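You operate a simulated robot arm through the tools that you are given. There is no shell and no other tool.

Carry out the task below with a simulated two-armed robot. There is one attempt and no reset: what you move stays moved.

TASK
Add one shot to the bag under the sugar hopper, stand it in its row and fit the orange clip.
Fine: the shuttle ends in the open. Set down upright: bag thirty-one.

Only the result counts: the job must be done as asked and must still hold three seconds after the hand-in. Knocking over, shifting, dropping, spilling or breaking anything else fails it.

THE ROBOT
Two 7-joint arms with fingered hands on one trunk that stands fixed in place. Base frame: the origin is at the foot of the trunk, x ahead of it, y to its left, z up; the work surface is at about z = 0.82. Lengths are in m, angles in degrees, forces in N, time in s.
The left shoulder is at [0.07, 0.172, 1.252], the right one opposite. Each reaches about 1.156 m from its shoulder. Payload 5 kg a hand.
The tool frame of a hand sits at the grasp point between the pads (the TCP): z along the fingers, y along the line on which they close. The tips reach 0.043 m beyond it. The gripper opens to 0.144 m; its body begins 0.05 m behind the TCP. The gripper is a hand of 5 fingers: y runs from the thumb to the fingers, the wrist lies at [-0.021, -0.124, -0.221] in the tool frame.
Orientation is told as [roll, pitch, yaw] about the base's x, y, z axes, in that order, counted from this pose: with the fingers straight down and the wrist toward the robot, the tool's x, y and z point along [0, 1, 0], [1, 0, 0] and [0, 0, -1] of the base frame.

THE INTERFACE
- The arms move only by the tool apply_moves. It takes "left_moves", "right_moves" or both (then of equal length, played together; a hand with none holds still); each is a list that holds one entry, the list of rows, each a list of 6 numbers: the shift along the base's x, y, z in m, then the turn, a rotation vector about the base's x, y, z in degrees. In form: [[[dx, dy, dz, wx, wy, wz], ...]]. A call has 1 to 20 rows; each row shifts and turns the commanded pose from where the row before left it. Each row takes 0.2 s and may step no farther than 0.05 m and 8.6 degrees from the row before; otherwise, the whole call is refused. A pose out of reach is approached as far as the arm can. The call stops where the force on the tool passes 50 N (or 10 N more than at its start, if that is more) or the arm is blocked; 0.2 s more then pass. In this call time passes only in rows, and 0.2 s behind the last. The reply holds the time, the measured pose of the TCP, the force on the tool along the base axes, the opening and the grip force, in the units named above and with some noise, with the torque about the TCP (base axes, N m) and any sound that the robot's microphone picked up.
- Cameras (640 x 400 px; columns grow to the right, rows downward): "scene" is now at [0.1386, 0.0128, 1.4903]; the picture's right is [0.14, -0.99, 0.00], its down [-0.54, -0.07, -0.84] and it looks along [0.83, 0.11, -0.54] (base axes); focal length 329 px, centre (320, 200). "left" rides on the left gripper at [-0.086, -0.108, -0.168] in its tool frame; the picture's right is [-0.80, -0.28, 0.53], its down [0.54, -0.73, 0.42] and it looks along [0.27, 0.63, 0.73] (tool axes); focal length 275 px, centre (320, 200). "right" rides on the right gripper at [0.086, -0.108, -0.168] in its tool frame; the picture's right is [-0.80, 0.28, -0.53], its down [-0.54, -0.73, 0.42] and it looks along [-0.27, 0.63, 0.73] (tool axes); focal length 275 px, centre (320, 200). There is no depth. A picture from a camera that has moved, and an enlarged one, comes with that camera's place and axes in the base frame and with its lens.
- snapshot(camera): a new picture of that camera. It takes no simulated time.
- raise_lower(by): slides the trunk up (or, below 0, down) by that many m; the arms and the scene camera ride with it, the base frame stays. It gives what a move gives, with no picture.
- finger_targets(index, middle, ring, little, thumb_bend, thumb_turn, hand): sets how far each is bent, from 0 (flat) to 1 (curled in); at 0.3 the hand is open as for a grip, at 0.7 the pads meet at the TCP. One left out holds its place. A second passes; each finger stops where it meets its share of the squeeze, and holds until it gets a number again. It is the only way to open and close the hand. It gives what a move gives, with no picture; readings hold the bend of each and the force on index, middle, ring, little, thumb and palm. thumb_turn goes from beside the hand (0) to across from the fingers (1), as for a grip.
- head_to(pan, tilt): turns the head with the scene camera to pan (to the left, within 86 degrees either way) and tilt (down, from -29 to 69), counted from straight ahead of the robot. It gives what a move gives.
- zoom(camera, box): a new picture of the part [left, top, right, bottom] of that camera's present view, enlarged. It takes no simulated time.
- sign_off(): hands the job in; it is judged then, once.

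Nothing tells you positions but the pictures and the camera data. Unless the task says otherwise, let go and move clear before handing in.

The tools are called after ">>>" by a JSON object that holds its "method" and its "body". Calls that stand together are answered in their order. apply_moves: Moves the arms, as the interface text tells. Its arguments: {"type":"object","properties":{"left_moves":{"type":"array","items":{"type":"array","items":{"type":"array","items":{"type":"number"}}}},"right_moves":{"type":"array","items":{"type":"array","items":{"type":"array","items":{"type":"number"}}}}},"required":[]} The other tools are called the same way: raise_lower (by) moves the trunk up or down; finger_targets (index, middle, ring, little, thumb_bend, thumb_turn, hand) moves the fingers one by one; head_to (pan, tilt) turns the head that bears the scene camera; snapshot (camera) takes a picture; zoom (camera, box) takes an enlarged picture of a part of a camera's view; sign_off () hands the job in.

At the start:

```text
time_s: 0.0
left_tool_pos: [0.7002, 0.4876, 1.1033]
left_tcp_rot: [0.0, 0.0, 0.0]
left_contact_force: [-0.3, -0.4, -0.7]
left_ft_torque: [0.05, 0.03, 0.0]
left_width: 0.1436
left_finger_force: 0.1
left_shape: jaw
left_bend: [0.3, 0.3, 0.3, 0.3, 0.3, 0.98]
left_finger forces: [0.1, 0.0, 0.1, 0.0, 0.0, 0.0]
right_tool_pos: [0.8129, -0.1886, 1.121]
right_tcp_rot: [0.0, 0.1, 0.1]
right_contact_force: [0.1, 0.2, -0.2]
right_ft_torque: [0.0, 0.01, 0.02]
right_width: 0.1437
right_finger_force: 0.0
right_shape: jaw
right_bend: [0.3, 0.3, 0.3, 0.3, 0.3, 0.98]
right_finger forces: [0.0, 0.0, 0.1, 0.0, 0.0, 0.0]
trunk travel left (down, up): [-0.35, 0.59]
head pan, tilt (commanded): [7.7, 32.7]
```

scene: 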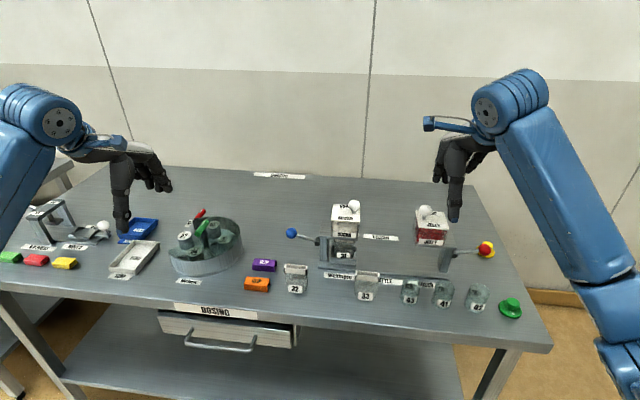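
right: 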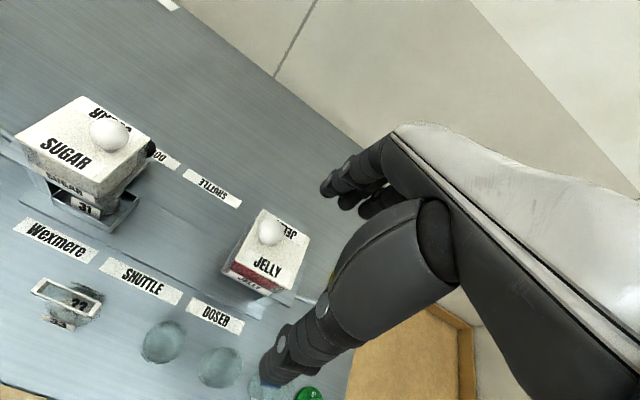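
left: 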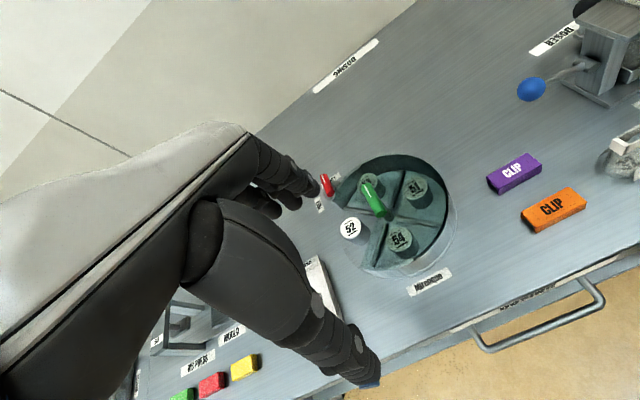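

I see a bench with a sugar hopper and a jelly hopper, a bag labelled 31 under the sugar hopper, a row of bags/jars and clips. I'll look closer before moving anything.

>>> {"method": "zoom", "body": {"camera": "scene", "box": [270, 190, 400, 310]}}

>>> {"method": "zoom", "body": {"camera": "scene", "box": [390, 190, 540, 330]}}

>>> {"method": "zoom", "body": {"camera": "scene", "box": [140, 190, 300, 310]}}

>>> {"method": "zoom", "body": {"camera": "right", "box": [0, 80, 320, 360]}}

```text
3.33 times, centred on (335, 250) of scene
camera zoom: at [0.1386, 0.0128, 1.4903], right [0.14, -0.99, 0.0], down [-0.54, -0.07, -0.84], along [0.83, 0.11, -0.54], focal length 1097 px, centre (270, 33)
```

zoom: 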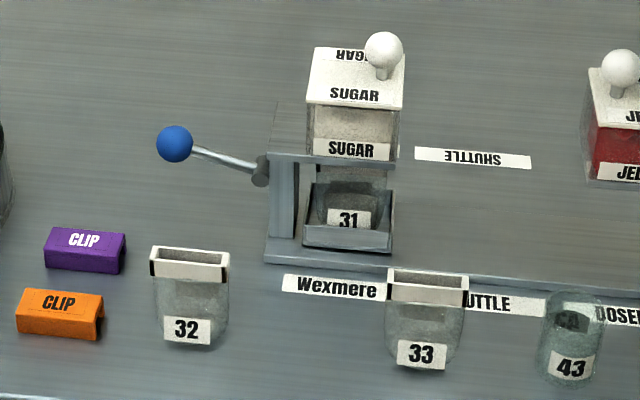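

```text
2.86 times, centred on (465, 260) of scene
camera zoom: at [0.1386, 0.0128, 1.4903], right [0.14, -0.99, 0.0], down [-0.54, -0.07, -0.84], along [0.83, 0.11, -0.54], focal length 940 px, centre (-94, 29)
```

zoom: 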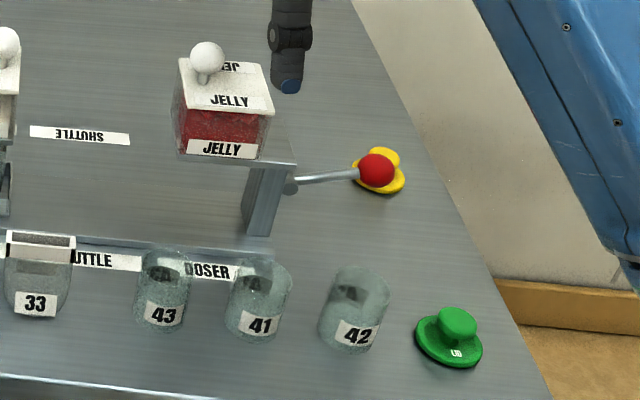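

```text
3.33 times, centred on (220, 250) of scene
camera zoom: at [0.1386, 0.0128, 1.4903], right [0.14, -0.99, 0.0], down [-0.54, -0.07, -0.84], along [0.83, 0.11, -0.54], focal length 1097 px, centre (653, 33)
```

zoom: 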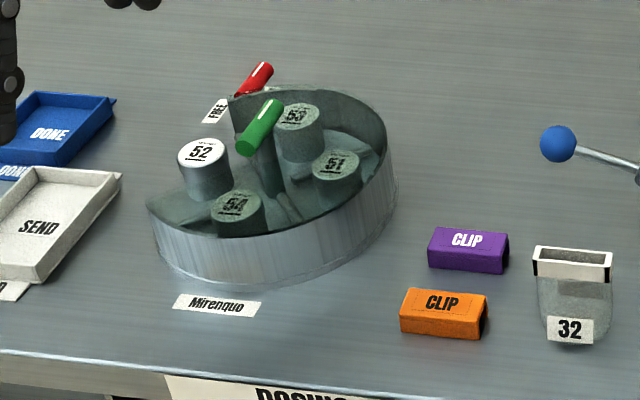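

```text
1.43 times, centred on (160, 220) of right
camera zoom: at [0.705, -0.0999, 1.2874], right [0.28, -0.8, 0.53], down [-0.73, -0.54, -0.42], along [0.63, -0.27, -0.73], focal length 393 px, centre (549, 171)
```

zoom: 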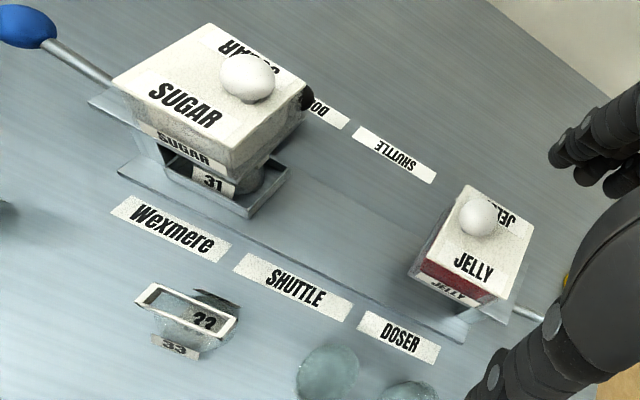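

The Wexmere shuttle doser holds bag 31 in its tray under the sugar hopper, with a blue-ball lever on the left. The bag row in front has 32 and 33 with a gap between. I'll zoom harder to understand the mechanism.

>>> {"method": "zoom", "body": {"camera": "scene", "box": [280, 195, 370, 270]}}

>>> {"method": "zoom", "body": {"camera": "right", "box": [0, 80, 170, 240]}}

>>> {"method": "zoom", "body": {"camera": "left", "box": [470, 0, 640, 260]}}

>>> {"method": "zoom", "body": {"camera": "scene", "box": [230, 250, 320, 310]}}

>>> {"method": "zoom", "body": {"camera": "right", "box": [160, 180, 340, 310]}}

```text
5.33 times, centred on (325, 232) of scene
camera zoom: at [0.1386, 0.0128, 1.4903], right [0.14, -0.99, 0.0], down [-0.54, -0.07, -0.84], along [0.83, 0.11, -0.54], focal length 1755 px, centre (293, 27)
```

zoom: 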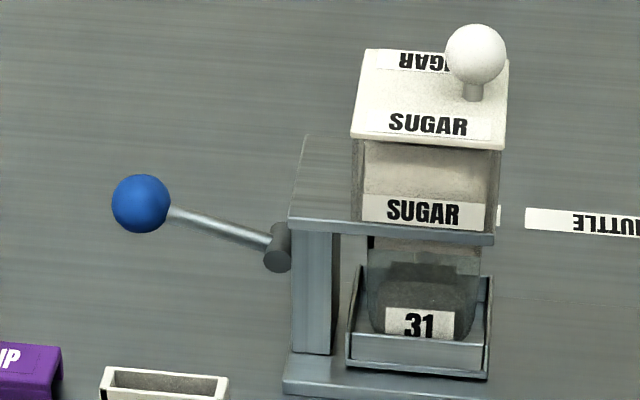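

```text
2.50 times, centred on (85, 160) of right
camera zoom: at [0.705, -0.0999, 1.2874], right [0.28, -0.8, 0.53], down [-0.73, -0.54, -0.42], along [0.63, -0.27, -0.73], focal length 688 px, centre (908, 300)
```

zoom: 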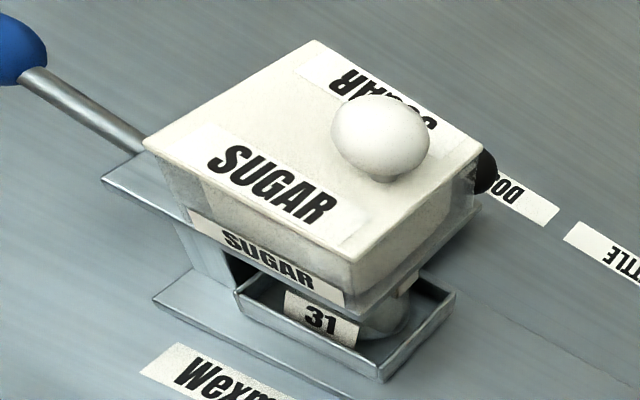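

```text
1.54 times, centred on (555, 130) of left
camera zoom: at [0.5921, 0.4006, 1.271], right [-0.28, -0.8, -0.53], down [-0.73, 0.54, -0.42], along [0.63, 0.27, -0.73], focal length 424 px, centre (-42, 308)
```

zoom: 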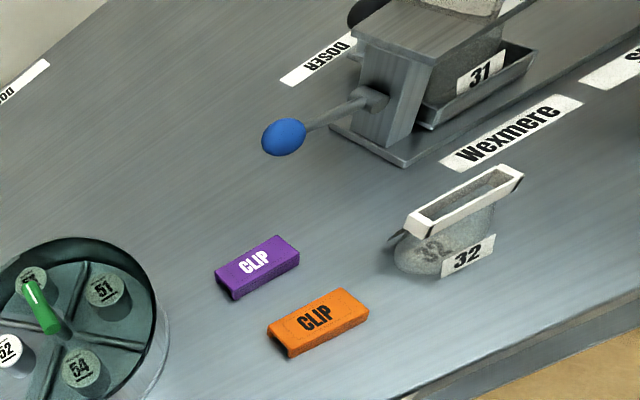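

```text
6.67 times, centred on (275, 280) of scene
camera zoom: at [0.1386, 0.0128, 1.4903], right [0.14, -0.99, 0.0], down [-0.54, -0.07, -0.84], along [0.83, 0.11, -0.54], focal length 2194 px, centre (620, -333)
```

zoom: 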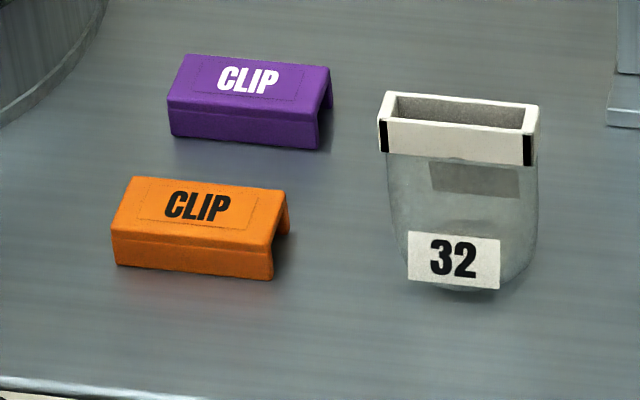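

```text
3.08 times, centred on (250, 245) of right
camera zoom: at [0.705, -0.0999, 1.2874], right [0.28, -0.8, 0.53], down [-0.73, -0.54, -0.42], along [0.63, -0.27, -0.73], focal length 847 px, centre (535, 62)
```

zoom: 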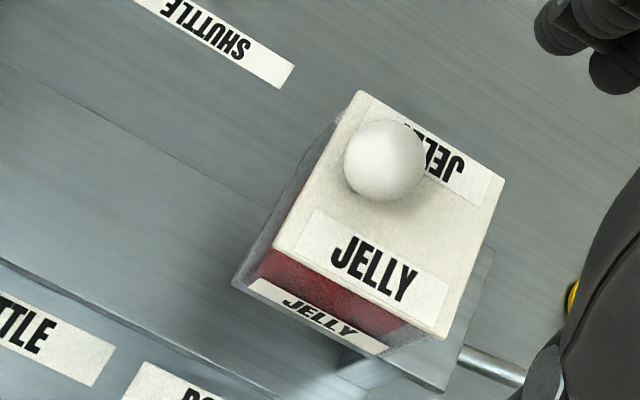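

Blue lever ball is at about [0.855, 0.19, 0.91], its hub at [0.854, 0.118, 0.888]; there is something black behind the sugar hopper I want to identify. I'll swing the right hand camera around for a side/back view, staying high.

>>> {"method": "apply_moves", "body": {"right_moves": [[[0.0, -0.03, 0.02, 0, 0, 8], [0.0, -0.03, 0.02, 0, 0, 8], [0.0, -0.03, 0.02, 0, 0, 8], [0.0, -0.03, 0.02, 0, 0, 8], [0.0, -0.03, 0.0, 0, 0, 8], [0.0, -0.03, 0.0, 0, 0, 8], [0.02, 0, 0, 0, 0, 8], [0.02, 0, 0, 0, 0, 8]]]}}

>>> {"method": "snapshot", "body": {"camera": "right"}}

>>> {"method": "snapshot", "body": {"camera": "scene"}}

```text
time_s: 1.8
left_tool_pos: [0.7013, 0.4881, 1.1029]
left_tcp_rot: [0.0, 0.2, 0.0]
left_contact_force: [0.2, 0.3, -0.4]
left_ft_torque: [-0.01, 0.02, 0.0]
left_width: 0.1434
left_finger_force: 0.1
left_shape: jaw
left_bend: [0.3, 0.3, 0.3, 0.3, 0.3, 0.98]
left_finger forces: [0.1, 0.1, 0.1, 0.0, 0.0, 0.0]
right_tool_pos: [0.8518, -0.3671, 1.1992]
right_tcp_rot: [0.1, 0.0, 64.3]
right_contact_force: [0.4, -0.5, -0.4]
right_ft_torque: [0.0, 0.03, 0.03]
right_width: 0.1438
right_finger_force: 0.0
right_shape: jaw
right_bend: [0.3, 0.3, 0.3, 0.3, 0.3, 0.98]
right_finger forces: [0.1, 0.0, 0.0, 0.0, 0.1, 0.0]
trunk travel left (down, up): [-0.35, 0.59]
head pan, tilt (commanded): [7.7, 32.7]
```

```text
taken
camera right: at [0.7277, -0.4258, 1.3665], right [0.84, -0.09, 0.53], down [0.17, -0.89, -0.42], along [0.51, 0.45, -0.73], focal length 275 px, centre (320, 200)
```

right: 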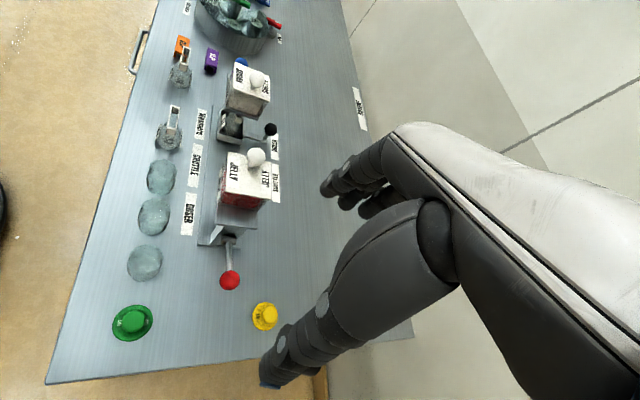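

```text
taken
camera scene: at [0.1397, 0.0133, 1.4902], right [0.13, -0.99, 0.0], down [-0.54, -0.07, -0.84], along [0.83, 0.11, -0.54], focal length 329 px, centre (320, 200)
```

scene: 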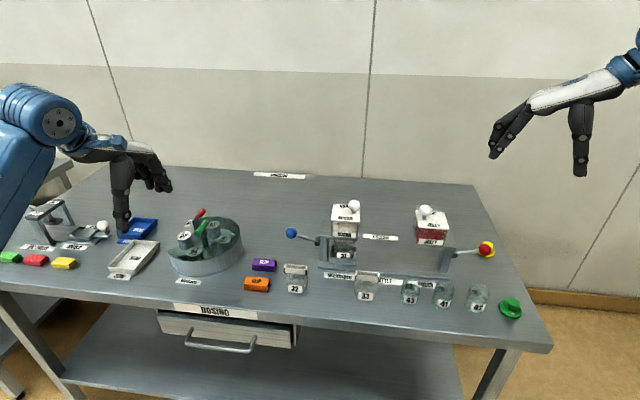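

>>> {"method": "zoom", "body": {"camera": "right", "box": [190, 50, 300, 150]}}

>>> {"method": "zoom", "body": {"camera": "right", "box": [150, 40, 310, 300]}}

```text
4.00 times, centred on (245, 100) of right
camera zoom: at [0.7277, -0.4258, 1.3665], right [0.84, -0.09, 0.53], down [0.17, -0.89, -0.42], along [0.51, 0.45, -0.73], focal length 1101 px, centre (620, 600)
```

zoom: 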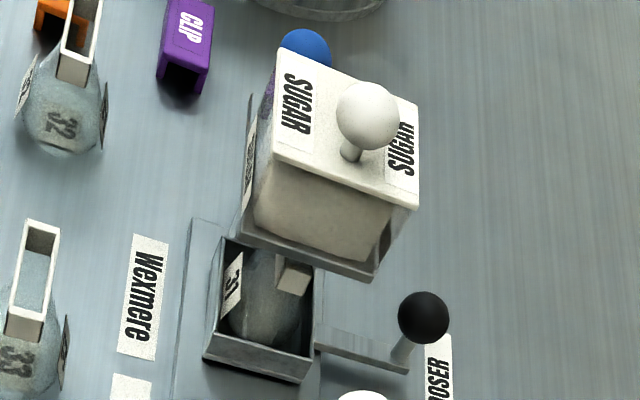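

```text
1.54 times, centred on (230, 170) of right
camera zoom: at [0.7277, -0.4258, 1.3665], right [0.84, -0.09, 0.53], down [0.17, -0.89, -0.42], along [0.51, 0.45, -0.73], focal length 424 px, centre (458, 246)
```

zoom: 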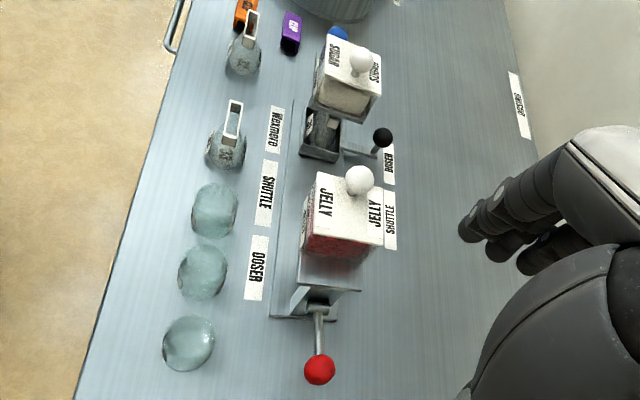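

The shuttle tray has a rear arm with a black ball knob at about [0.94, 0.03, 0.89], so it slides along the rail in y. Now I'll study the blue lever's hinge more closely with the left camera, and also check the jelly lever geometry.

>>> {"method": "zoom", "body": {"camera": "left", "box": [510, 0, 640, 110]}}

>>> {"method": "zoom", "body": {"camera": "right", "box": [180, 140, 290, 300]}}

>>> {"method": "zoom", "body": {"camera": "scene", "box": [410, 200, 510, 280]}}

```text
3.64 times, centred on (575, 55) of left
camera zoom: at [0.5933, 0.4008, 1.2703], right [-0.28, -0.8, -0.53], down [-0.73, 0.54, -0.42], along [0.63, 0.27, -0.73], focal length 1001 px, centre (-607, 727)
```

zoom: 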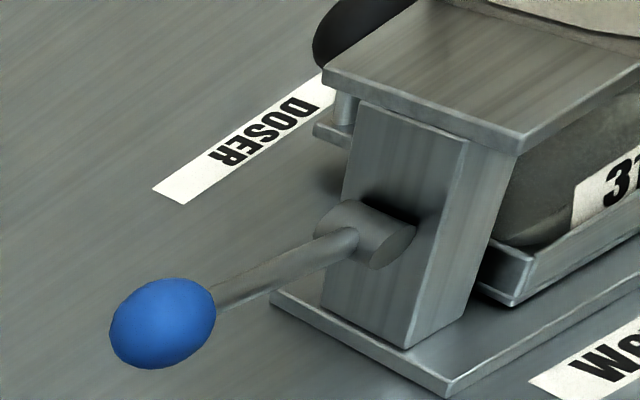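

```text
2.50 times, centred on (235, 220) of right
camera zoom: at [0.7277, -0.4258, 1.3665], right [0.84, -0.09, 0.53], down [0.17, -0.89, -0.42], along [0.51, 0.45, -0.73], focal length 688 px, centre (532, 150)
```

zoom: 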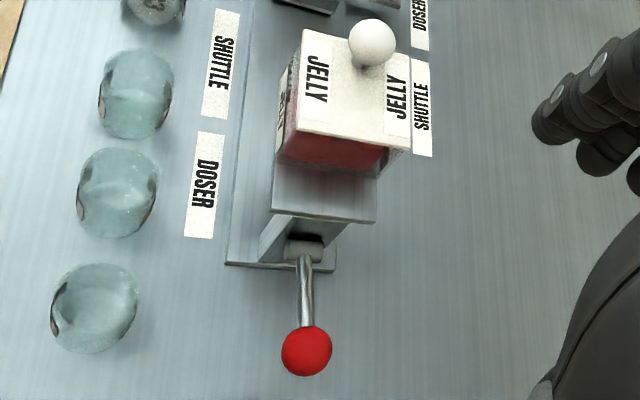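

```text
5.00 times, centred on (460, 240) of scene
camera zoom: at [0.1397, 0.0133, 1.4902], right [0.13, -0.99, 0.0], down [-0.54, -0.07, -0.84], along [0.83, 0.11, -0.54], focal length 1645 px, centre (-380, 0)
```

zoom: 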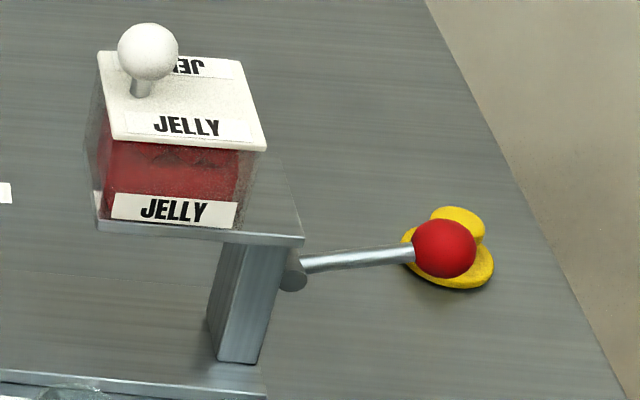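

The hub's axis runs along x, so the blue lever swings up/down; I'll press the ball downward. First I'll close the left hand in free air to learn where the fingertips sit relative to the TCP.

>>> {"method": "zoom", "body": {"camera": "scene", "box": [60, 120, 200, 260]}}

>>> {"method": "finger_targets", "body": {"hand": "left", "index": 0.68, "middle": 0.68, "ring": 0.68, "little": 0.68, "thumb_bend": 0.68}}

>>> {"method": "snapshot", "body": {"camera": "left"}}

>>> {"method": "zoom", "body": {"camera": "scene", "box": [60, 120, 200, 260]}}

```text
2.86 times, centred on (130, 190) of scene
camera zoom: at [0.1397, 0.0133, 1.4902], right [0.13, -0.99, 0.0], down [-0.54, -0.07, -0.84], along [0.83, 0.11, -0.54], focal length 940 px, centre (863, 229)
```

zoom: 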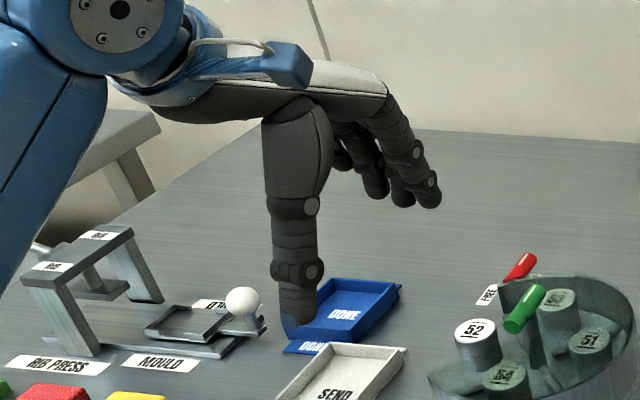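

```text
time_s: 2.8
left_tool_pos: [0.7003, 0.4873, 1.1024]
left_tcp_rot: [0.0, 0.1, -0.1]
left_contact_force: [-1.0, -0.5, 0.0]
left_ft_torque: [0.0, 0.0, 0.01]
left_width: 0.0153
left_finger_force: 0.1
left_shape: fingers
left_bend: [0.68, 0.68, 0.68, 0.68, 0.68, 0.98]
left_finger forces: [0.0, 0.0, 0.1, 0.1, 0.0, 0.0]
right_tool_pos: [0.8515, -0.3678, 1.1992]
right_tcp_rot: [0.0, 0.0, 64.1]
right_contact_force: [-0.1, -0.2, 0.2]
right_ft_torque: [0.01, 0.0, -0.02]
right_width: 0.1437
right_finger_force: 0.1
right_shape: jaw
right_bend: [0.3, 0.3, 0.3, 0.3, 0.3, 0.98]
right_finger forces: [0.0, 0.0, 0.0, 0.0, 0.0, 0.0]
trunk travel left (down, up): [-0.35, 0.59]
head pan, tilt (commanded): [7.7, 32.7]
```

```text
taken
camera left: at [0.5923, 0.4007, 1.2709], right [-0.28, -0.8, -0.53], down [-0.73, 0.54, -0.42], along [0.63, 0.27, -0.73], focal length 275 px, centre (320, 200)
```

left: 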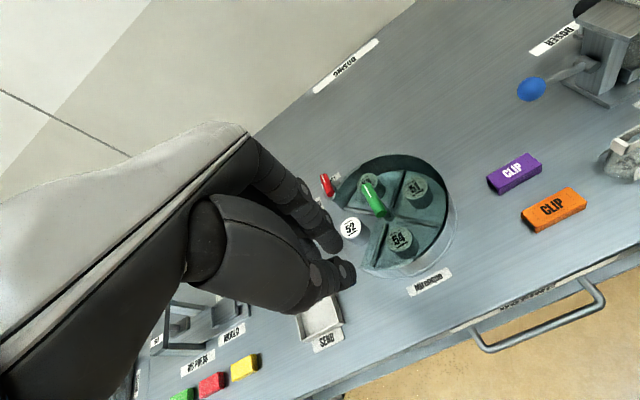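

```text
2.86 times, centred on (130, 190) of scene
camera zoom: at [0.1388, 0.0129, 1.4903], right [0.14, -0.99, 0.0], down [-0.54, -0.07, -0.84], along [0.83, 0.11, -0.54], focal length 940 px, centre (863, 229)
```

zoom: 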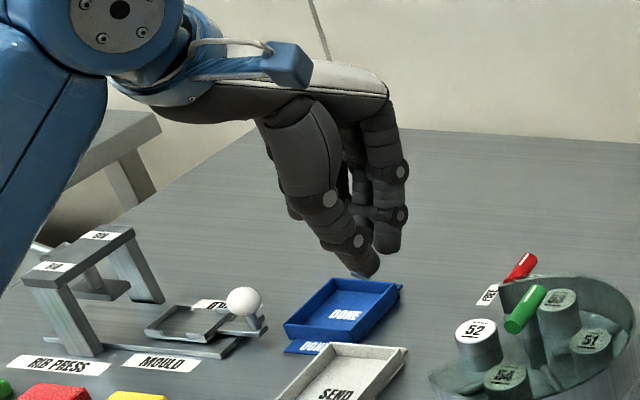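

Fingertips close about 0.043 m below the TCP as told. I'll bring the closed left hand above the blue ball, staying well clear, and check with pictures.

>>> {"method": "apply_moves", "body": {"left_moves": [[[0.0194, -0.037, -0.008, 0, 0, 0], [0.0194, -0.037, -0.008, 0, 0, 0], [0.0194, -0.037, -0.008, 0, 0, 0], [0.0194, -0.037, -0.008, 0, 0, 0], [0.0194, -0.037, -0.008, 0, 0, 0], [0.0194, -0.037, -0.008, 0, 0, 0], [0.0194, -0.037, -0.008, 0, 0, 0], [0.0194, -0.036, -0.008, 0, 0, 0]]]}}

>>> {"method": "snapshot", "body": {"camera": "left"}}

>>> {"method": "snapshot", "body": {"camera": "scene"}}

>>> {"method": "zoom", "body": {"camera": "scene", "box": [240, 160, 380, 280]}}

```text
time_s: 4.6
left_tool_pos: [0.8582, 0.1895, 1.0393]
left_tcp_rot: [0.1, 0.1, 0.1]
left_contact_force: [-0.3, 0.0, 0.7]
left_ft_torque: [0.01, -0.02, 0.04]
left_width: 0.0147
left_finger_force: 0.1
left_shape: fingers
left_bend: [0.68, 0.68, 0.68, 0.68, 0.68, 0.98]
left_finger forces: [0.0, 0.0, 0.0, 0.0, 0.0, 0.0]
right_tool_pos: [0.852, -0.3683, 1.1985]
right_tcp_rot: [0.1, 0.0, 64.1]
right_contact_force: [-0.1, -0.5, 0.4]
right_ft_torque: [0.07, 0.03, 0.02]
right_width: 0.1438
right_finger_force: 0.1
right_shape: jaw
right_bend: [0.3, 0.3, 0.3, 0.3, 0.3, 0.98]
right_finger forces: [0.1, 0.0, 0.1, 0.1, 0.1, 0.0]
trunk travel left (down, up): [-0.35, 0.59]
head pan, tilt (commanded): [7.7, 32.7]
```

```text
taken
camera left: at [0.7491, 0.1028, 1.2067], right [-0.28, -0.8, -0.54], down [-0.73, 0.54, -0.42], along [0.63, 0.27, -0.73], focal length 275 px, centre (320, 200)
```

left: 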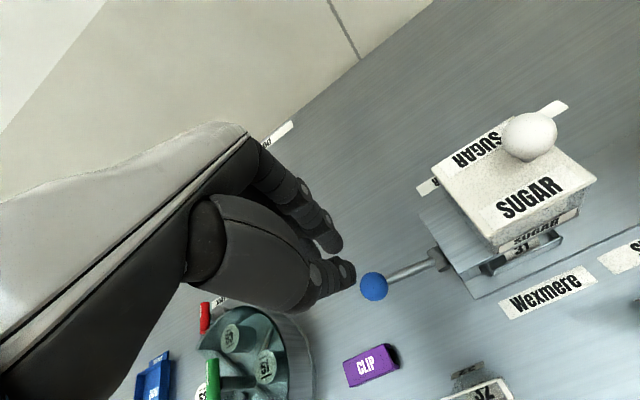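

```text
taken
camera scene: at [0.1397, 0.0107, 1.4902], right [0.14, -0.99, 0.0], down [-0.54, -0.07, -0.84], along [0.83, 0.11, -0.54], focal length 329 px, centre (320, 200)
```

scene: 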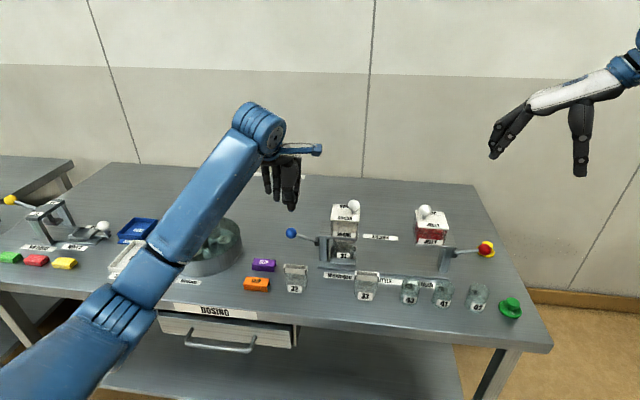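

```text
3.33 times, centred on (310, 220) of scene
camera zoom: at [0.1397, 0.0107, 1.4902], right [0.14, -0.99, 0.0], down [-0.54, -0.07, -0.84], along [0.83, 0.11, -0.54], focal length 1097 px, centre (353, 133)
```

zoom: 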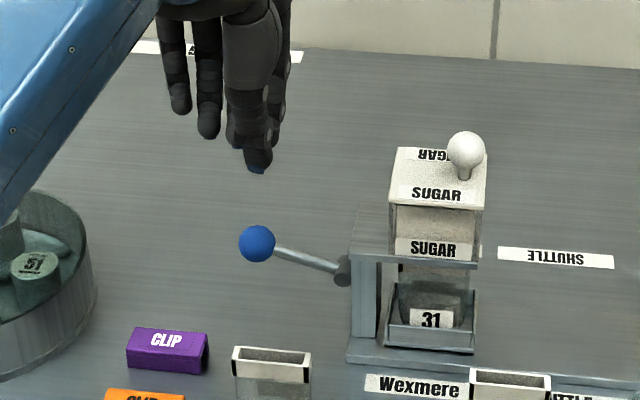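

The ball is at about [0.854, 0.190, 0.910], radius 0.015. I'll centre the closed fingertips over it and descend to just above, then press in small steps.

>>> {"method": "apply_moves", "body": {"left_moves": [[[-0.004, 0.004, -0.02, 0, 0, 0], [0, 0, -0.02, 0, 0, 0], [0, 0, -0.02, 0, 0, 0], [0, 0, -0.008, 0, 0, 0]]]}}

>>> {"method": "zoom", "body": {"camera": "scene", "box": [250, 170, 370, 270]}}

>>> {"method": "zoom", "body": {"camera": "left", "box": [280, 200, 480, 360]}}

```text
time_s: 5.6
left_tool_pos: [0.8536, 0.1957, 0.9726]
left_tcp_rot: [0.0, -0.1, 0.1]
left_contact_force: [-0.4, 0.1, 0.6]
left_ft_torque: [-0.01, 0.0, -0.02]
left_width: 0.0149
left_finger_force: 0.0
left_shape: fingers
left_bend: [0.68, 0.68, 0.68, 0.68, 0.68, 0.98]
left_finger forces: [0.1, 0.1, 0.0, 0.0, 0.0, 0.0]
right_tool_pos: [0.8502, -0.3677, 1.2002]
right_tcp_rot: [0.0, 0.0, 64.1]
right_contact_force: [0.3, -0.6, 0.2]
right_ft_torque: [0.03, 0.01, 0.0]
right_width: 0.144
right_finger_force: 0.0
right_shape: jaw
right_bend: [0.3, 0.3, 0.3, 0.3, 0.3, 0.98]
right_finger forces: [0.1, 0.0, 0.0, 0.0, 0.1, 0.0]
trunk travel left (down, up): [-0.35, 0.59]
head pan, tilt (commanded): [7.7, 32.7]
```

```text
4.00 times, centred on (310, 220) of scene
camera zoom: at [0.1389, 0.0125, 1.4903], right [0.14, -0.99, 0.0], down [-0.54, -0.07, -0.84], along [0.83, 0.11, -0.54], focal length 1316 px, centre (360, 120)
```

zoom: 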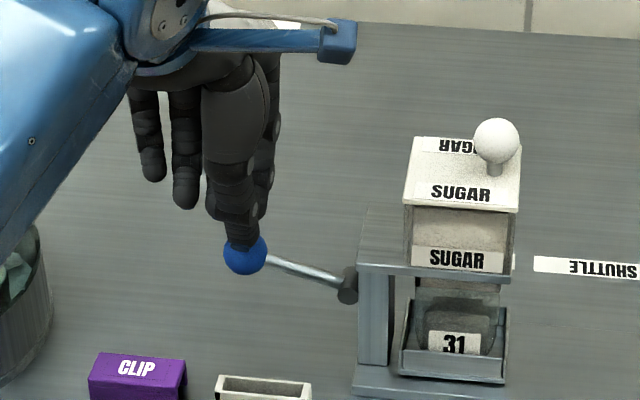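

```text
2.50 times, centred on (380, 280) of left
camera zoom: at [0.7445, 0.1087, 1.1399], right [-0.28, -0.8, -0.53], down [-0.73, 0.54, -0.42], along [0.63, 0.27, -0.73], focal length 688 px, centre (170, 0)
```

zoom: 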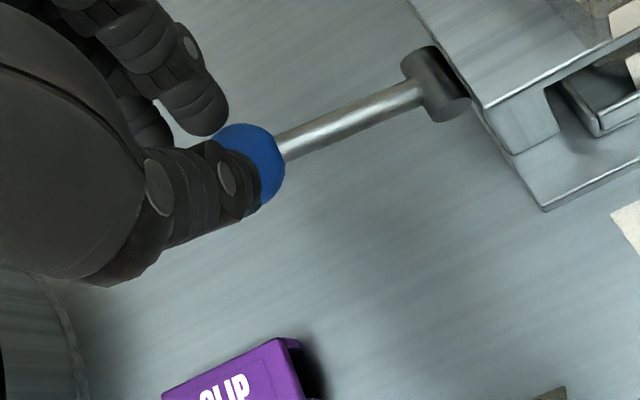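

The thumb tip is right over the ball. Pressing down in small steps.

>>> {"method": "apply_moves", "body": {"left_moves": [[[0, 0, -0.006, 0, 0, 0], [0, 0, -0.005, 0, 0, 0], [0, 0, -0.005, 0, 0, 0]]]}}

>>> {"method": "zoom", "body": {"camera": "left", "box": [280, 200, 480, 360]}}

>>> {"method": "zoom", "body": {"camera": "scene", "box": [250, 170, 370, 270]}}

```text
time_s: 6.4
left_tool_pos: [0.8529, 0.1963, 0.9544]
left_tcp_rot: [0.1, 0.0, 0.1]
left_contact_force: [0.5, 0.6, 1.7]
left_ft_torque: [0.01, 0.0, 0.02]
left_width: 0.0148
left_finger_force: 0.2
left_shape: fingers
left_bend: [0.68, 0.68, 0.68, 0.68, 0.68, 0.98]
left_finger forces: [1.0, 0.1, 0.0, 0.0, 0.0, 0.0]
right_tool_pos: [0.8501, -0.3671, 1.1987]
right_tcp_rot: [0.0, -0.1, 64.1]
right_contact_force: [0.4, 0.9, -0.3]
right_ft_torque: [0.01, -0.03, 0.02]
right_width: 0.1436
right_finger_force: 0.0
right_shape: jaw
right_bend: [0.3, 0.3, 0.3, 0.3, 0.3, 0.98]
right_finger forces: [0.0, 0.0, 0.0, 0.0, 0.0, 0.1]
trunk travel left (down, up): [-0.35, 0.59]
head pan, tilt (commanded): [7.7, 32.7]
```

```text
2.50 times, centred on (380, 280) of left
camera zoom: at [0.7443, 0.1102, 1.1233], right [-0.28, -0.8, -0.53], down [-0.73, 0.54, -0.42], along [0.63, 0.27, -0.73], focal length 688 px, centre (170, 0)
```

zoom: 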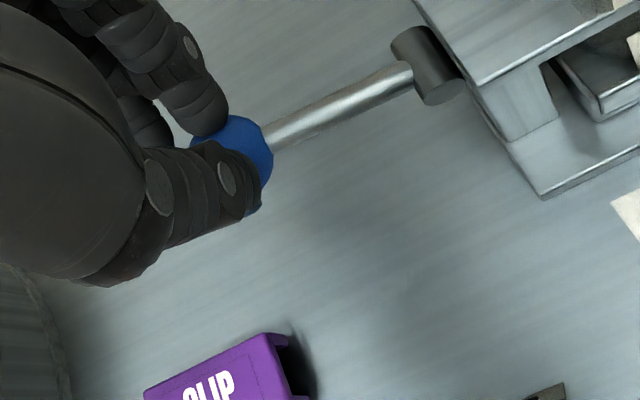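

```text
4.00 times, centred on (310, 220) of scene
camera zoom: at [0.1387, 0.0128, 1.4904], right [0.14, -0.99, 0.0], down [-0.54, -0.07, -0.84], along [0.83, 0.11, -0.54], focal length 1316 px, centre (360, 120)
```

zoom: 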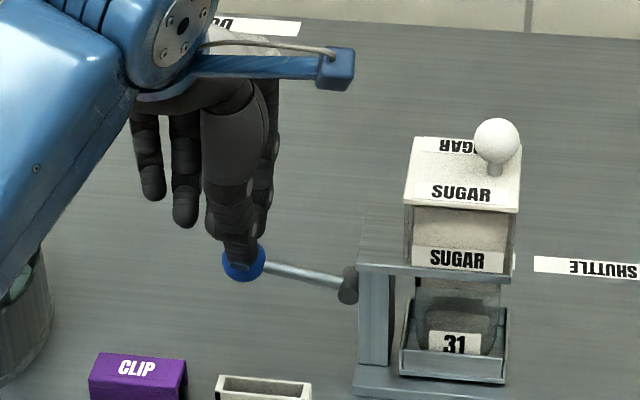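

Contact made and the lever yields with light force. Continuing the same downstroke.

>>> {"method": "apply_moves", "body": {"left_moves": [[[0, 0, -0.005, 0, 0, 0], [0, 0, -0.005, 0, 0, 0], [0, 0, -0.005, 0, 0, 0], [0, 0, -0.005, 0, 0, 0]]]}}

>>> {"method": "zoom", "body": {"camera": "scene", "box": [250, 170, 370, 270]}}

>>> {"method": "zoom", "body": {"camera": "left", "box": [280, 200, 480, 360]}}

```text
time_s: 7.4
left_tool_pos: [0.8528, 0.195, 0.9352]
left_tcp_rot: [0.0, -0.1, 0.1]
left_contact_force: [0.5, 0.0, 2.1]
left_ft_torque: [0.02, -0.04, -0.02]
left_width: 0.0155
left_finger_force: 0.5
left_shape: fingers
left_bend: [0.68, 0.68, 0.68, 0.68, 0.68, 0.98]
left_finger forces: [1.6, 0.0, 0.1, 0.0, 0.1, 0.0]
right_tool_pos: [0.8504, -0.3679, 1.1999]
right_tcp_rot: [0.0, 0.0, 64.1]
right_contact_force: [-0.8, -0.2, -0.4]
right_ft_torque: [-0.01, -0.02, 0.02]
right_width: 0.1438
right_finger_force: 0.1
right_shape: jaw
right_bend: [0.3, 0.3, 0.3, 0.3, 0.3, 0.98]
right_finger forces: [0.0, 0.0, 0.0, 0.0, 0.0, 0.0]
trunk travel left (down, up): [-0.35, 0.59]
head pan, tilt (commanded): [7.7, 32.7]
```

```text
4.00 times, centred on (310, 220) of scene
camera zoom: at [0.1387, 0.0126, 1.4904], right [0.14, -0.99, 0.0], down [-0.54, -0.07, -0.84], along [0.83, 0.11, -0.54], focal length 1316 px, centre (360, 120)
```

zoom: 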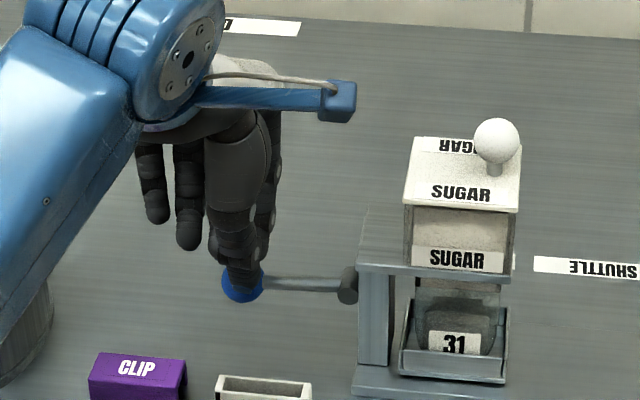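

```text
2.50 times, centred on (380, 280) of left
camera zoom: at [0.7441, 0.1091, 1.1032], right [-0.28, -0.8, -0.53], down [-0.73, 0.54, -0.42], along [0.63, 0.27, -0.73], focal length 688 px, centre (170, 0)
```

zoom: 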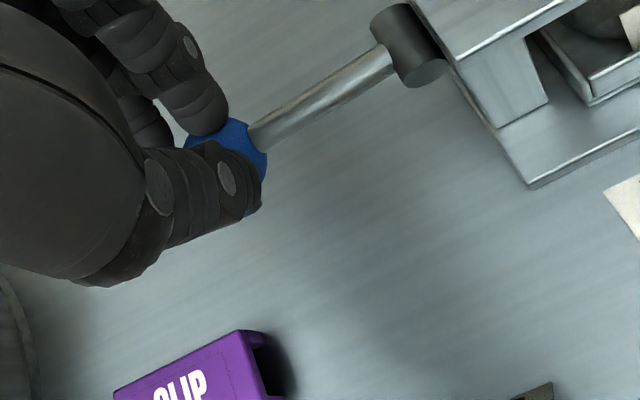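

The lever is near horizontal now, force about 2 N. Continuing downward to find the end of the stroke.

>>> {"method": "apply_moves", "body": {"left_moves": [[[0, 0, -0.005, 0, 0, 0], [0, 0, -0.005, 0, 0, 0], [0, 0, -0.005, 0, 0, 0], [0, 0, -0.005, 0, 0, 0]]]}}

>>> {"method": "zoom", "body": {"camera": "scene", "box": [250, 170, 370, 270]}}

>>> {"method": "zoom", "body": {"camera": "left", "box": [280, 200, 480, 360]}}

```text
time_s: 8.4
left_tool_pos: [0.8521, 0.1961, 0.9175]
left_tcp_rot: [0.0, -0.2, 0.1]
left_contact_force: [3.3, 0.1, 9.0]
left_ft_torque: [-0.03, -0.2, 0.03]
left_width: 0.0153
left_finger_force: 4.6
left_shape: fingers
left_bend: [0.68, 0.68, 0.68, 0.68, 0.68, 0.98]
left_finger forces: [8.8, 0.0, 0.1, 0.1, 0.0, 0.0]
right_tool_pos: [0.85, -0.3681, 1.2004]
right_tcp_rot: [0.0, -0.1, 64.1]
right_contact_force: [0.2, 0.9, 0.0]
right_ft_torque: [-0.01, 0.0, -0.01]
right_width: 0.144
right_finger_force: 0.0
right_shape: jaw
right_bend: [0.3, 0.3, 0.3, 0.3, 0.3, 0.98]
right_finger forces: [0.0, 0.0, 0.0, 0.0, 0.0, 0.0]
trunk travel left (down, up): [-0.35, 0.59]
head pan, tilt (commanded): [7.7, 32.7]
```

```text
4.00 times, centred on (310, 220) of scene
camera zoom: at [0.1377, 0.0123, 1.4906], right [0.14, -0.99, 0.0], down [-0.53, -0.07, -0.84], along [0.83, 0.11, -0.54], focal length 1316 px, centre (360, 120)
```

zoom: 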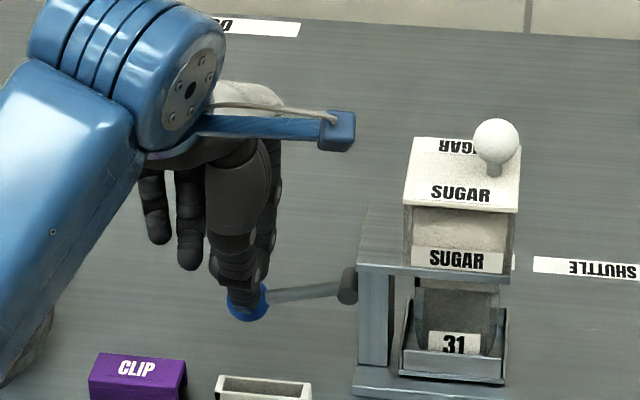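

```text
2.50 times, centred on (380, 280) of left
camera zoom: at [0.7427, 0.1093, 1.0851], right [-0.28, -0.8, -0.54], down [-0.72, 0.54, -0.43], along [0.63, 0.27, -0.73], focal length 688 px, centre (170, 0)
```

zoom: 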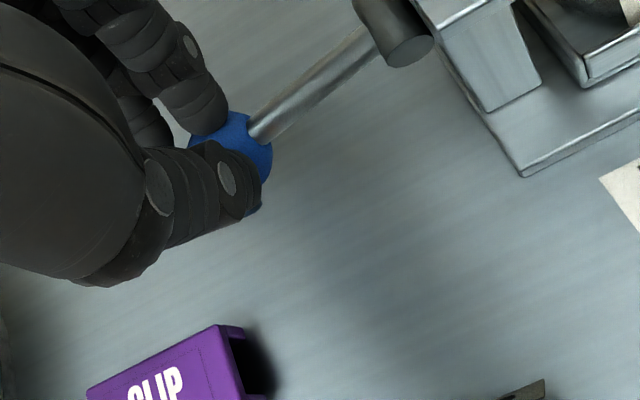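

Force has risen to 9 N, which suggests the end stop. I'll check the bag's contents closely and nudge slightly to confirm the stop.

>>> {"method": "zoom", "body": {"camera": "scene", "box": [315, 220, 375, 265]}}

>>> {"method": "apply_moves", "body": {"left_moves": [[[0, 0, -0.003, 0, 0, 0]]]}}

>>> {"method": "zoom", "body": {"camera": "scene", "box": [315, 220, 375, 265]}}

>>> {"method": "zoom", "body": {"camera": "scene", "box": [250, 170, 370, 270]}}

```text
8.89 times, centred on (345, 242) of scene
camera zoom: at [0.1377, 0.0123, 1.4906], right [0.14, -0.99, 0.0], down [-0.53, -0.07, -0.84], along [0.83, 0.11, -0.54], focal length 2925 px, centre (98, -178)
```

zoom: 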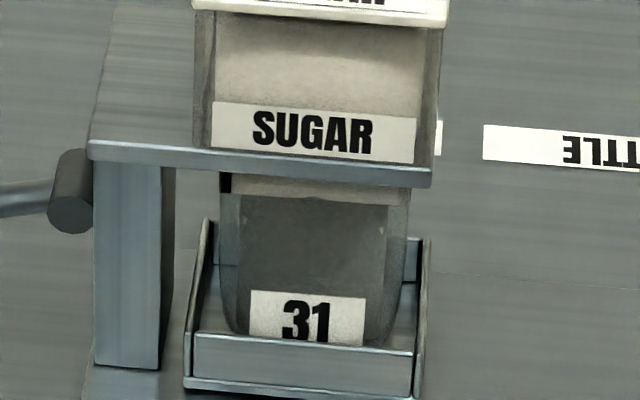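

```text
time_s: 8.8
left_tool_pos: [0.8512, 0.1955, 0.9185]
left_tcp_rot: [0.1, -0.3, 0.1]
left_contact_force: [6.5, 1.5, 21.3]
left_ft_torque: [-0.14, -0.56, 0.06]
left_width: 0.016
left_finger_force: 10.8
left_shape: fingers
left_bend: [0.67, 0.68, 0.68, 0.68, 0.68, 0.98]
left_finger forces: [22.1, 0.1, 0.0, 0.0, 0.0, 0.1]
right_tool_pos: [0.8503, -0.3679, 1.2018]
right_tcp_rot: [-0.1, -0.1, 64.2]
right_contact_force: [-0.4, 0.0, 1.0]
right_ft_torque: [0.01, 0.01, -0.03]
right_width: 0.1438
right_finger_force: 0.1
right_shape: jaw
right_bend: [0.3, 0.3, 0.3, 0.3, 0.3, 0.98]
right_finger forces: [0.0, 0.1, 0.0, 0.1, 0.0, 0.0]
trunk travel left (down, up): [-0.35, 0.59]
head pan, tilt (commanded): [7.7, 32.7]
```

```text
8.89 times, centred on (345, 242) of scene
camera zoom: at [0.1365, 0.0121, 1.4909], right [0.14, -0.99, 0.0], down [-0.53, -0.07, -0.84], along [0.83, 0.11, -0.54], focal length 2925 px, centre (98, -178)
```

zoom: 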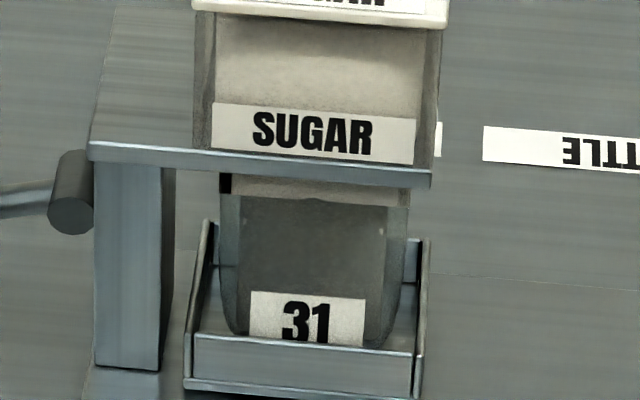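

```text
4.00 times, centred on (310, 220) of scene
camera zoom: at [0.1365, 0.0121, 1.4909], right [0.14, -0.99, 0.0], down [-0.53, -0.07, -0.84], along [0.83, 0.11, -0.54], focal length 1316 px, centre (360, 120)
```

zoom: 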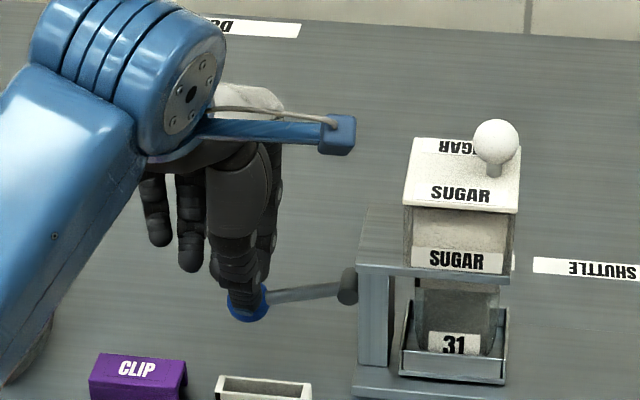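

The stop is confirmed (21 N) and the fill in bag 31 has risen. I'll now release upward and check that the lever returns.

>>> {"method": "apply_moves", "body": {"left_moves": [[[0, 0, 0.008, 0, 0, 0], [0, 0, 0.01, 0, 0, 0], [0, 0, 0.01, 0, 0, 0], [0, 0, 0.01, 0, 0, 0], [0, 0, 0.015, 0, 0, 0], [0, 0, 0.03, 0, 0, 0]]]}}

>>> {"method": "zoom", "body": {"camera": "scene", "box": [250, 170, 370, 270]}}

>>> {"method": "zoom", "body": {"camera": "scene", "box": [315, 220, 375, 265]}}

```text
time_s: 10.2
left_tool_pos: [0.8516, 0.1939, 0.9975]
left_tcp_rot: [0.0, 0.0, 0.2]
left_contact_force: [-0.2, -0.6, -0.1]
left_ft_torque: [0.01, 0.0, 0.03]
left_width: 0.0149
left_finger_force: 0.1
left_shape: fingers
left_bend: [0.68, 0.68, 0.68, 0.68, 0.68, 0.98]
left_finger forces: [0.0, 0.1, 0.1, 0.0, 0.0, 0.1]
right_tool_pos: [0.8501, -0.3666, 1.1982]
right_tcp_rot: [0.0, 0.0, 64.1]
right_contact_force: [-0.1, -0.6, 0.3]
right_ft_torque: [0.05, 0.0, -0.01]
right_width: 0.1435
right_finger_force: 0.0
right_shape: jaw
right_bend: [0.3, 0.3, 0.3, 0.3, 0.3, 0.98]
right_finger forces: [0.1, 0.0, 0.0, 0.0, 0.0, 0.0]
trunk travel left (down, up): [-0.35, 0.59]
head pan, tilt (commanded): [7.7, 32.7]
```

```text
4.00 times, centred on (310, 220) of scene
camera zoom: at [0.1382, 0.0119, 1.4903], right [0.14, -0.99, 0.0], down [-0.53, -0.07, -0.84], along [0.83, 0.11, -0.54], focal length 1316 px, centre (360, 120)
```

zoom: 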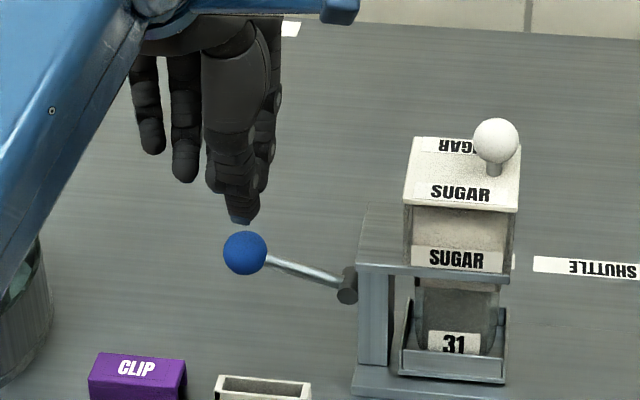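

```text
8.89 times, centred on (345, 242) of scene
camera zoom: at [0.1382, 0.0119, 1.4903], right [0.14, -0.99, 0.0], down [-0.53, -0.07, -0.84], along [0.83, 0.11, -0.54], focal length 2925 px, centre (98, -178)
```

zoom: 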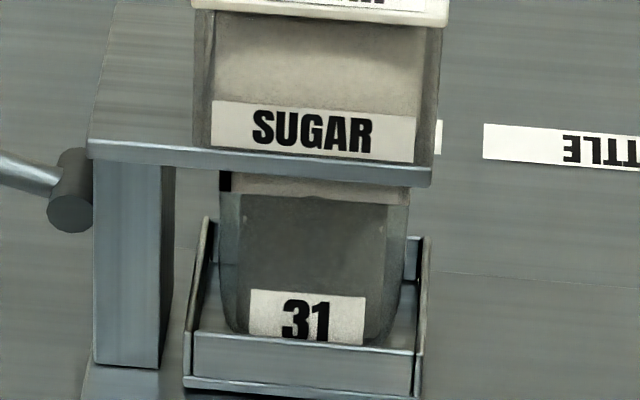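

Lever sprang back; one shot is in. Next I'll raise the left hand, yaw it −90° and bring it behind the sugar hopper to push the black shuttle knob toward the open middle.

>>> {"method": "apply_moves", "body": {"left_moves": [[[0, 0.01, 0.04, 0, 0, 0], [0, 0.01, 0.04, 0, 0, 0], [0, 0.01, 0.03, 0, 0, 0], [0.01, 0, 0.01, 0, 0, -8.2], [0.01, 0, 0, 0, 0, -8.2], [0.01, 0, 0, 0, 0, -8.2], [0.01, 0, 0, 0, 0, -8.2], [0.01, 0, 0, 0, 0, -8.2], [0.01, 0, 0, 0, 0, -8.2], [0.01, 0, 0, 0, 0, -8.2], [0.01, 0, 0, 0, 0, -8.2], [0.01, 0, 0, 0, 0, -8.2], [0.01, 0, 0, 0, 0, -8.2], [0.005, 0, 0, 0, 0, -8.0]]]}}

>>> {"method": "snapshot", "body": {"camera": "left"}}

>>> {"method": "snapshot", "body": {"camera": "scene"}}

>>> {"method": "snapshot", "body": {"camera": "right"}}

```text
time_s: 13.2
left_tool_pos: [0.9432, 0.2275, 1.1144]
left_tcp_rot: [0.1, 0.1, -90.2]
left_contact_force: [0.7, -0.1, 0.1]
left_ft_torque: [-0.04, 0.0, 0.04]
left_width: 0.0146
left_finger_force: 0.0
left_shape: fingers
left_bend: [0.68, 0.68, 0.68, 0.68, 0.68, 0.98]
left_finger forces: [0.0, 0.1, 0.1, 0.0, 0.1, 0.1]
left hand out of reach, approached as far as the arm can: row 14
right_tool_pos: [0.8496, -0.3668, 1.2002]
right_tcp_rot: [-0.1, 0.0, 64.0]
right_contact_force: [-0.1, -0.6, 0.5]
right_ft_torque: [-0.02, 0.02, 0.01]
right_width: 0.144
right_finger_force: 0.0
right_shape: jaw
right_bend: [0.3, 0.3, 0.3, 0.3, 0.3, 0.98]
right_finger forces: [0.0, 0.1, 0.0, 0.0, 0.1, 0.0]
trunk travel left (down, up): [-0.35, 0.59]
head pan, tilt (commanded): [7.7, 32.7]
```

```text
taken
camera left: at [0.8556, 0.3357, 1.2814], right [-0.79, 0.29, -0.54], down [0.54, 0.72, -0.42], along [0.27, -0.63, -0.73], focal length 275 px, centre (320, 200)
```

left: 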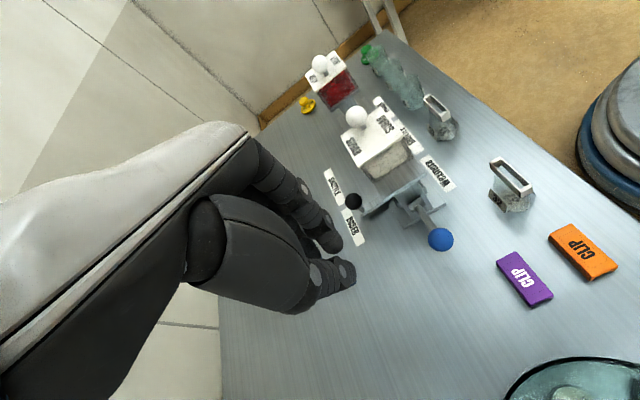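

```text
taken
camera scene: at [0.138, 0.0122, 1.4903], right [0.13, -0.99, 0.0], down [-0.53, -0.07, -0.84], along [0.83, 0.11, -0.54], focal length 329 px, centre (320, 200)
```

scene: 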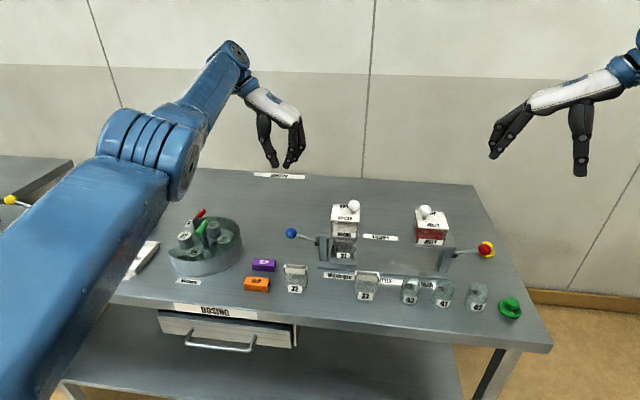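

```text
taken
camera right: at [0.726, -0.4265, 1.3671], right [0.84, -0.09, 0.53], down [0.17, -0.89, -0.42], along [0.52, 0.45, -0.73], focal length 275 px, centre (320, 200)
```

right: 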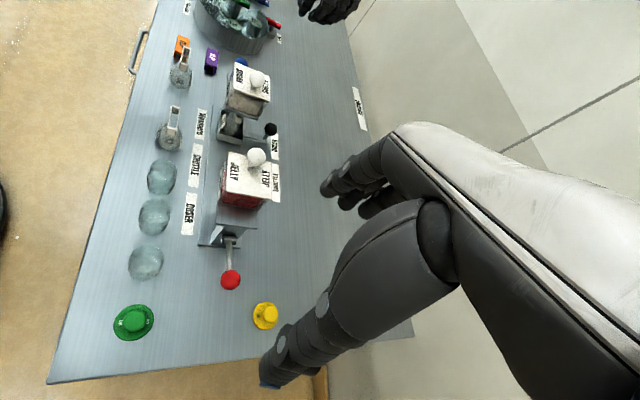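

The left arm is at its reach limit here, so I'll lower the trunk by 0.12 m (both hands are well above everything) to bring the shoulder level with the wrist. The black knob is at about [0.942, 0.042, 0.883].

>>> {"method": "raise_lower", "body": {"by": -0.12}}

>>> {"method": "snapshot", "body": {"camera": "scene"}}

>>> {"method": "snapshot", "body": {"camera": "left"}}

```text
time_s: 14.7
left_tool_pos: [0.9419, 0.2291, 0.994]
left_tcp_rot: [0.0, 0.0, -90.0]
left_contact_force: [-0.4, 0.1, -0.5]
left_ft_torque: [0.01, -0.01, 0.0]
left_width: 0.0148
left_finger_force: 0.0
left_shape: fingers
left_bend: [0.68, 0.68, 0.68, 0.68, 0.68, 0.98]
left_finger forces: [0.1, 0.0, 0.0, 0.0, 0.0, 0.0]
right_tool_pos: [0.8507, -0.3671, 1.0792]
right_tcp_rot: [0.0, 0.0, 64.1]
right_contact_force: [-0.1, -0.5, -0.4]
right_ft_torque: [0.0, -0.02, -0.02]
right_width: 0.1439
right_finger_force: 0.0
right_shape: jaw
right_bend: [0.3, 0.3, 0.3, 0.3, 0.3, 0.98]
right_finger forces: [0.0, 0.1, 0.1, 0.0, 0.0, 0.0]
trunk travel left (down, up): [-0.23, 0.71]
head pan, tilt (commanded): [7.7, 32.7]
```

```text
taken
camera scene: at [0.1383, 0.0126, 1.3705], right [0.14, -0.99, 0.0], down [-0.53, -0.07, -0.84], along [0.83, 0.11, -0.54], focal length 329 px, centre (320, 200)
```

scene: 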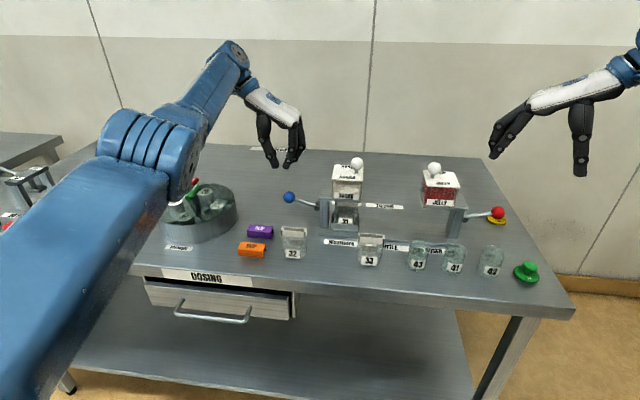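

```text
taken
camera left: at [0.8558, 0.3364, 1.1608], right [-0.8, 0.28, -0.53], down [0.54, 0.73, -0.42], along [0.27, -0.63, -0.73], focal length 275 px, centre (320, 200)
```

left: 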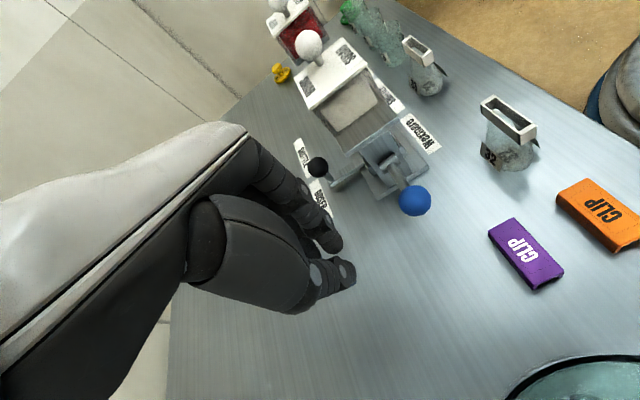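

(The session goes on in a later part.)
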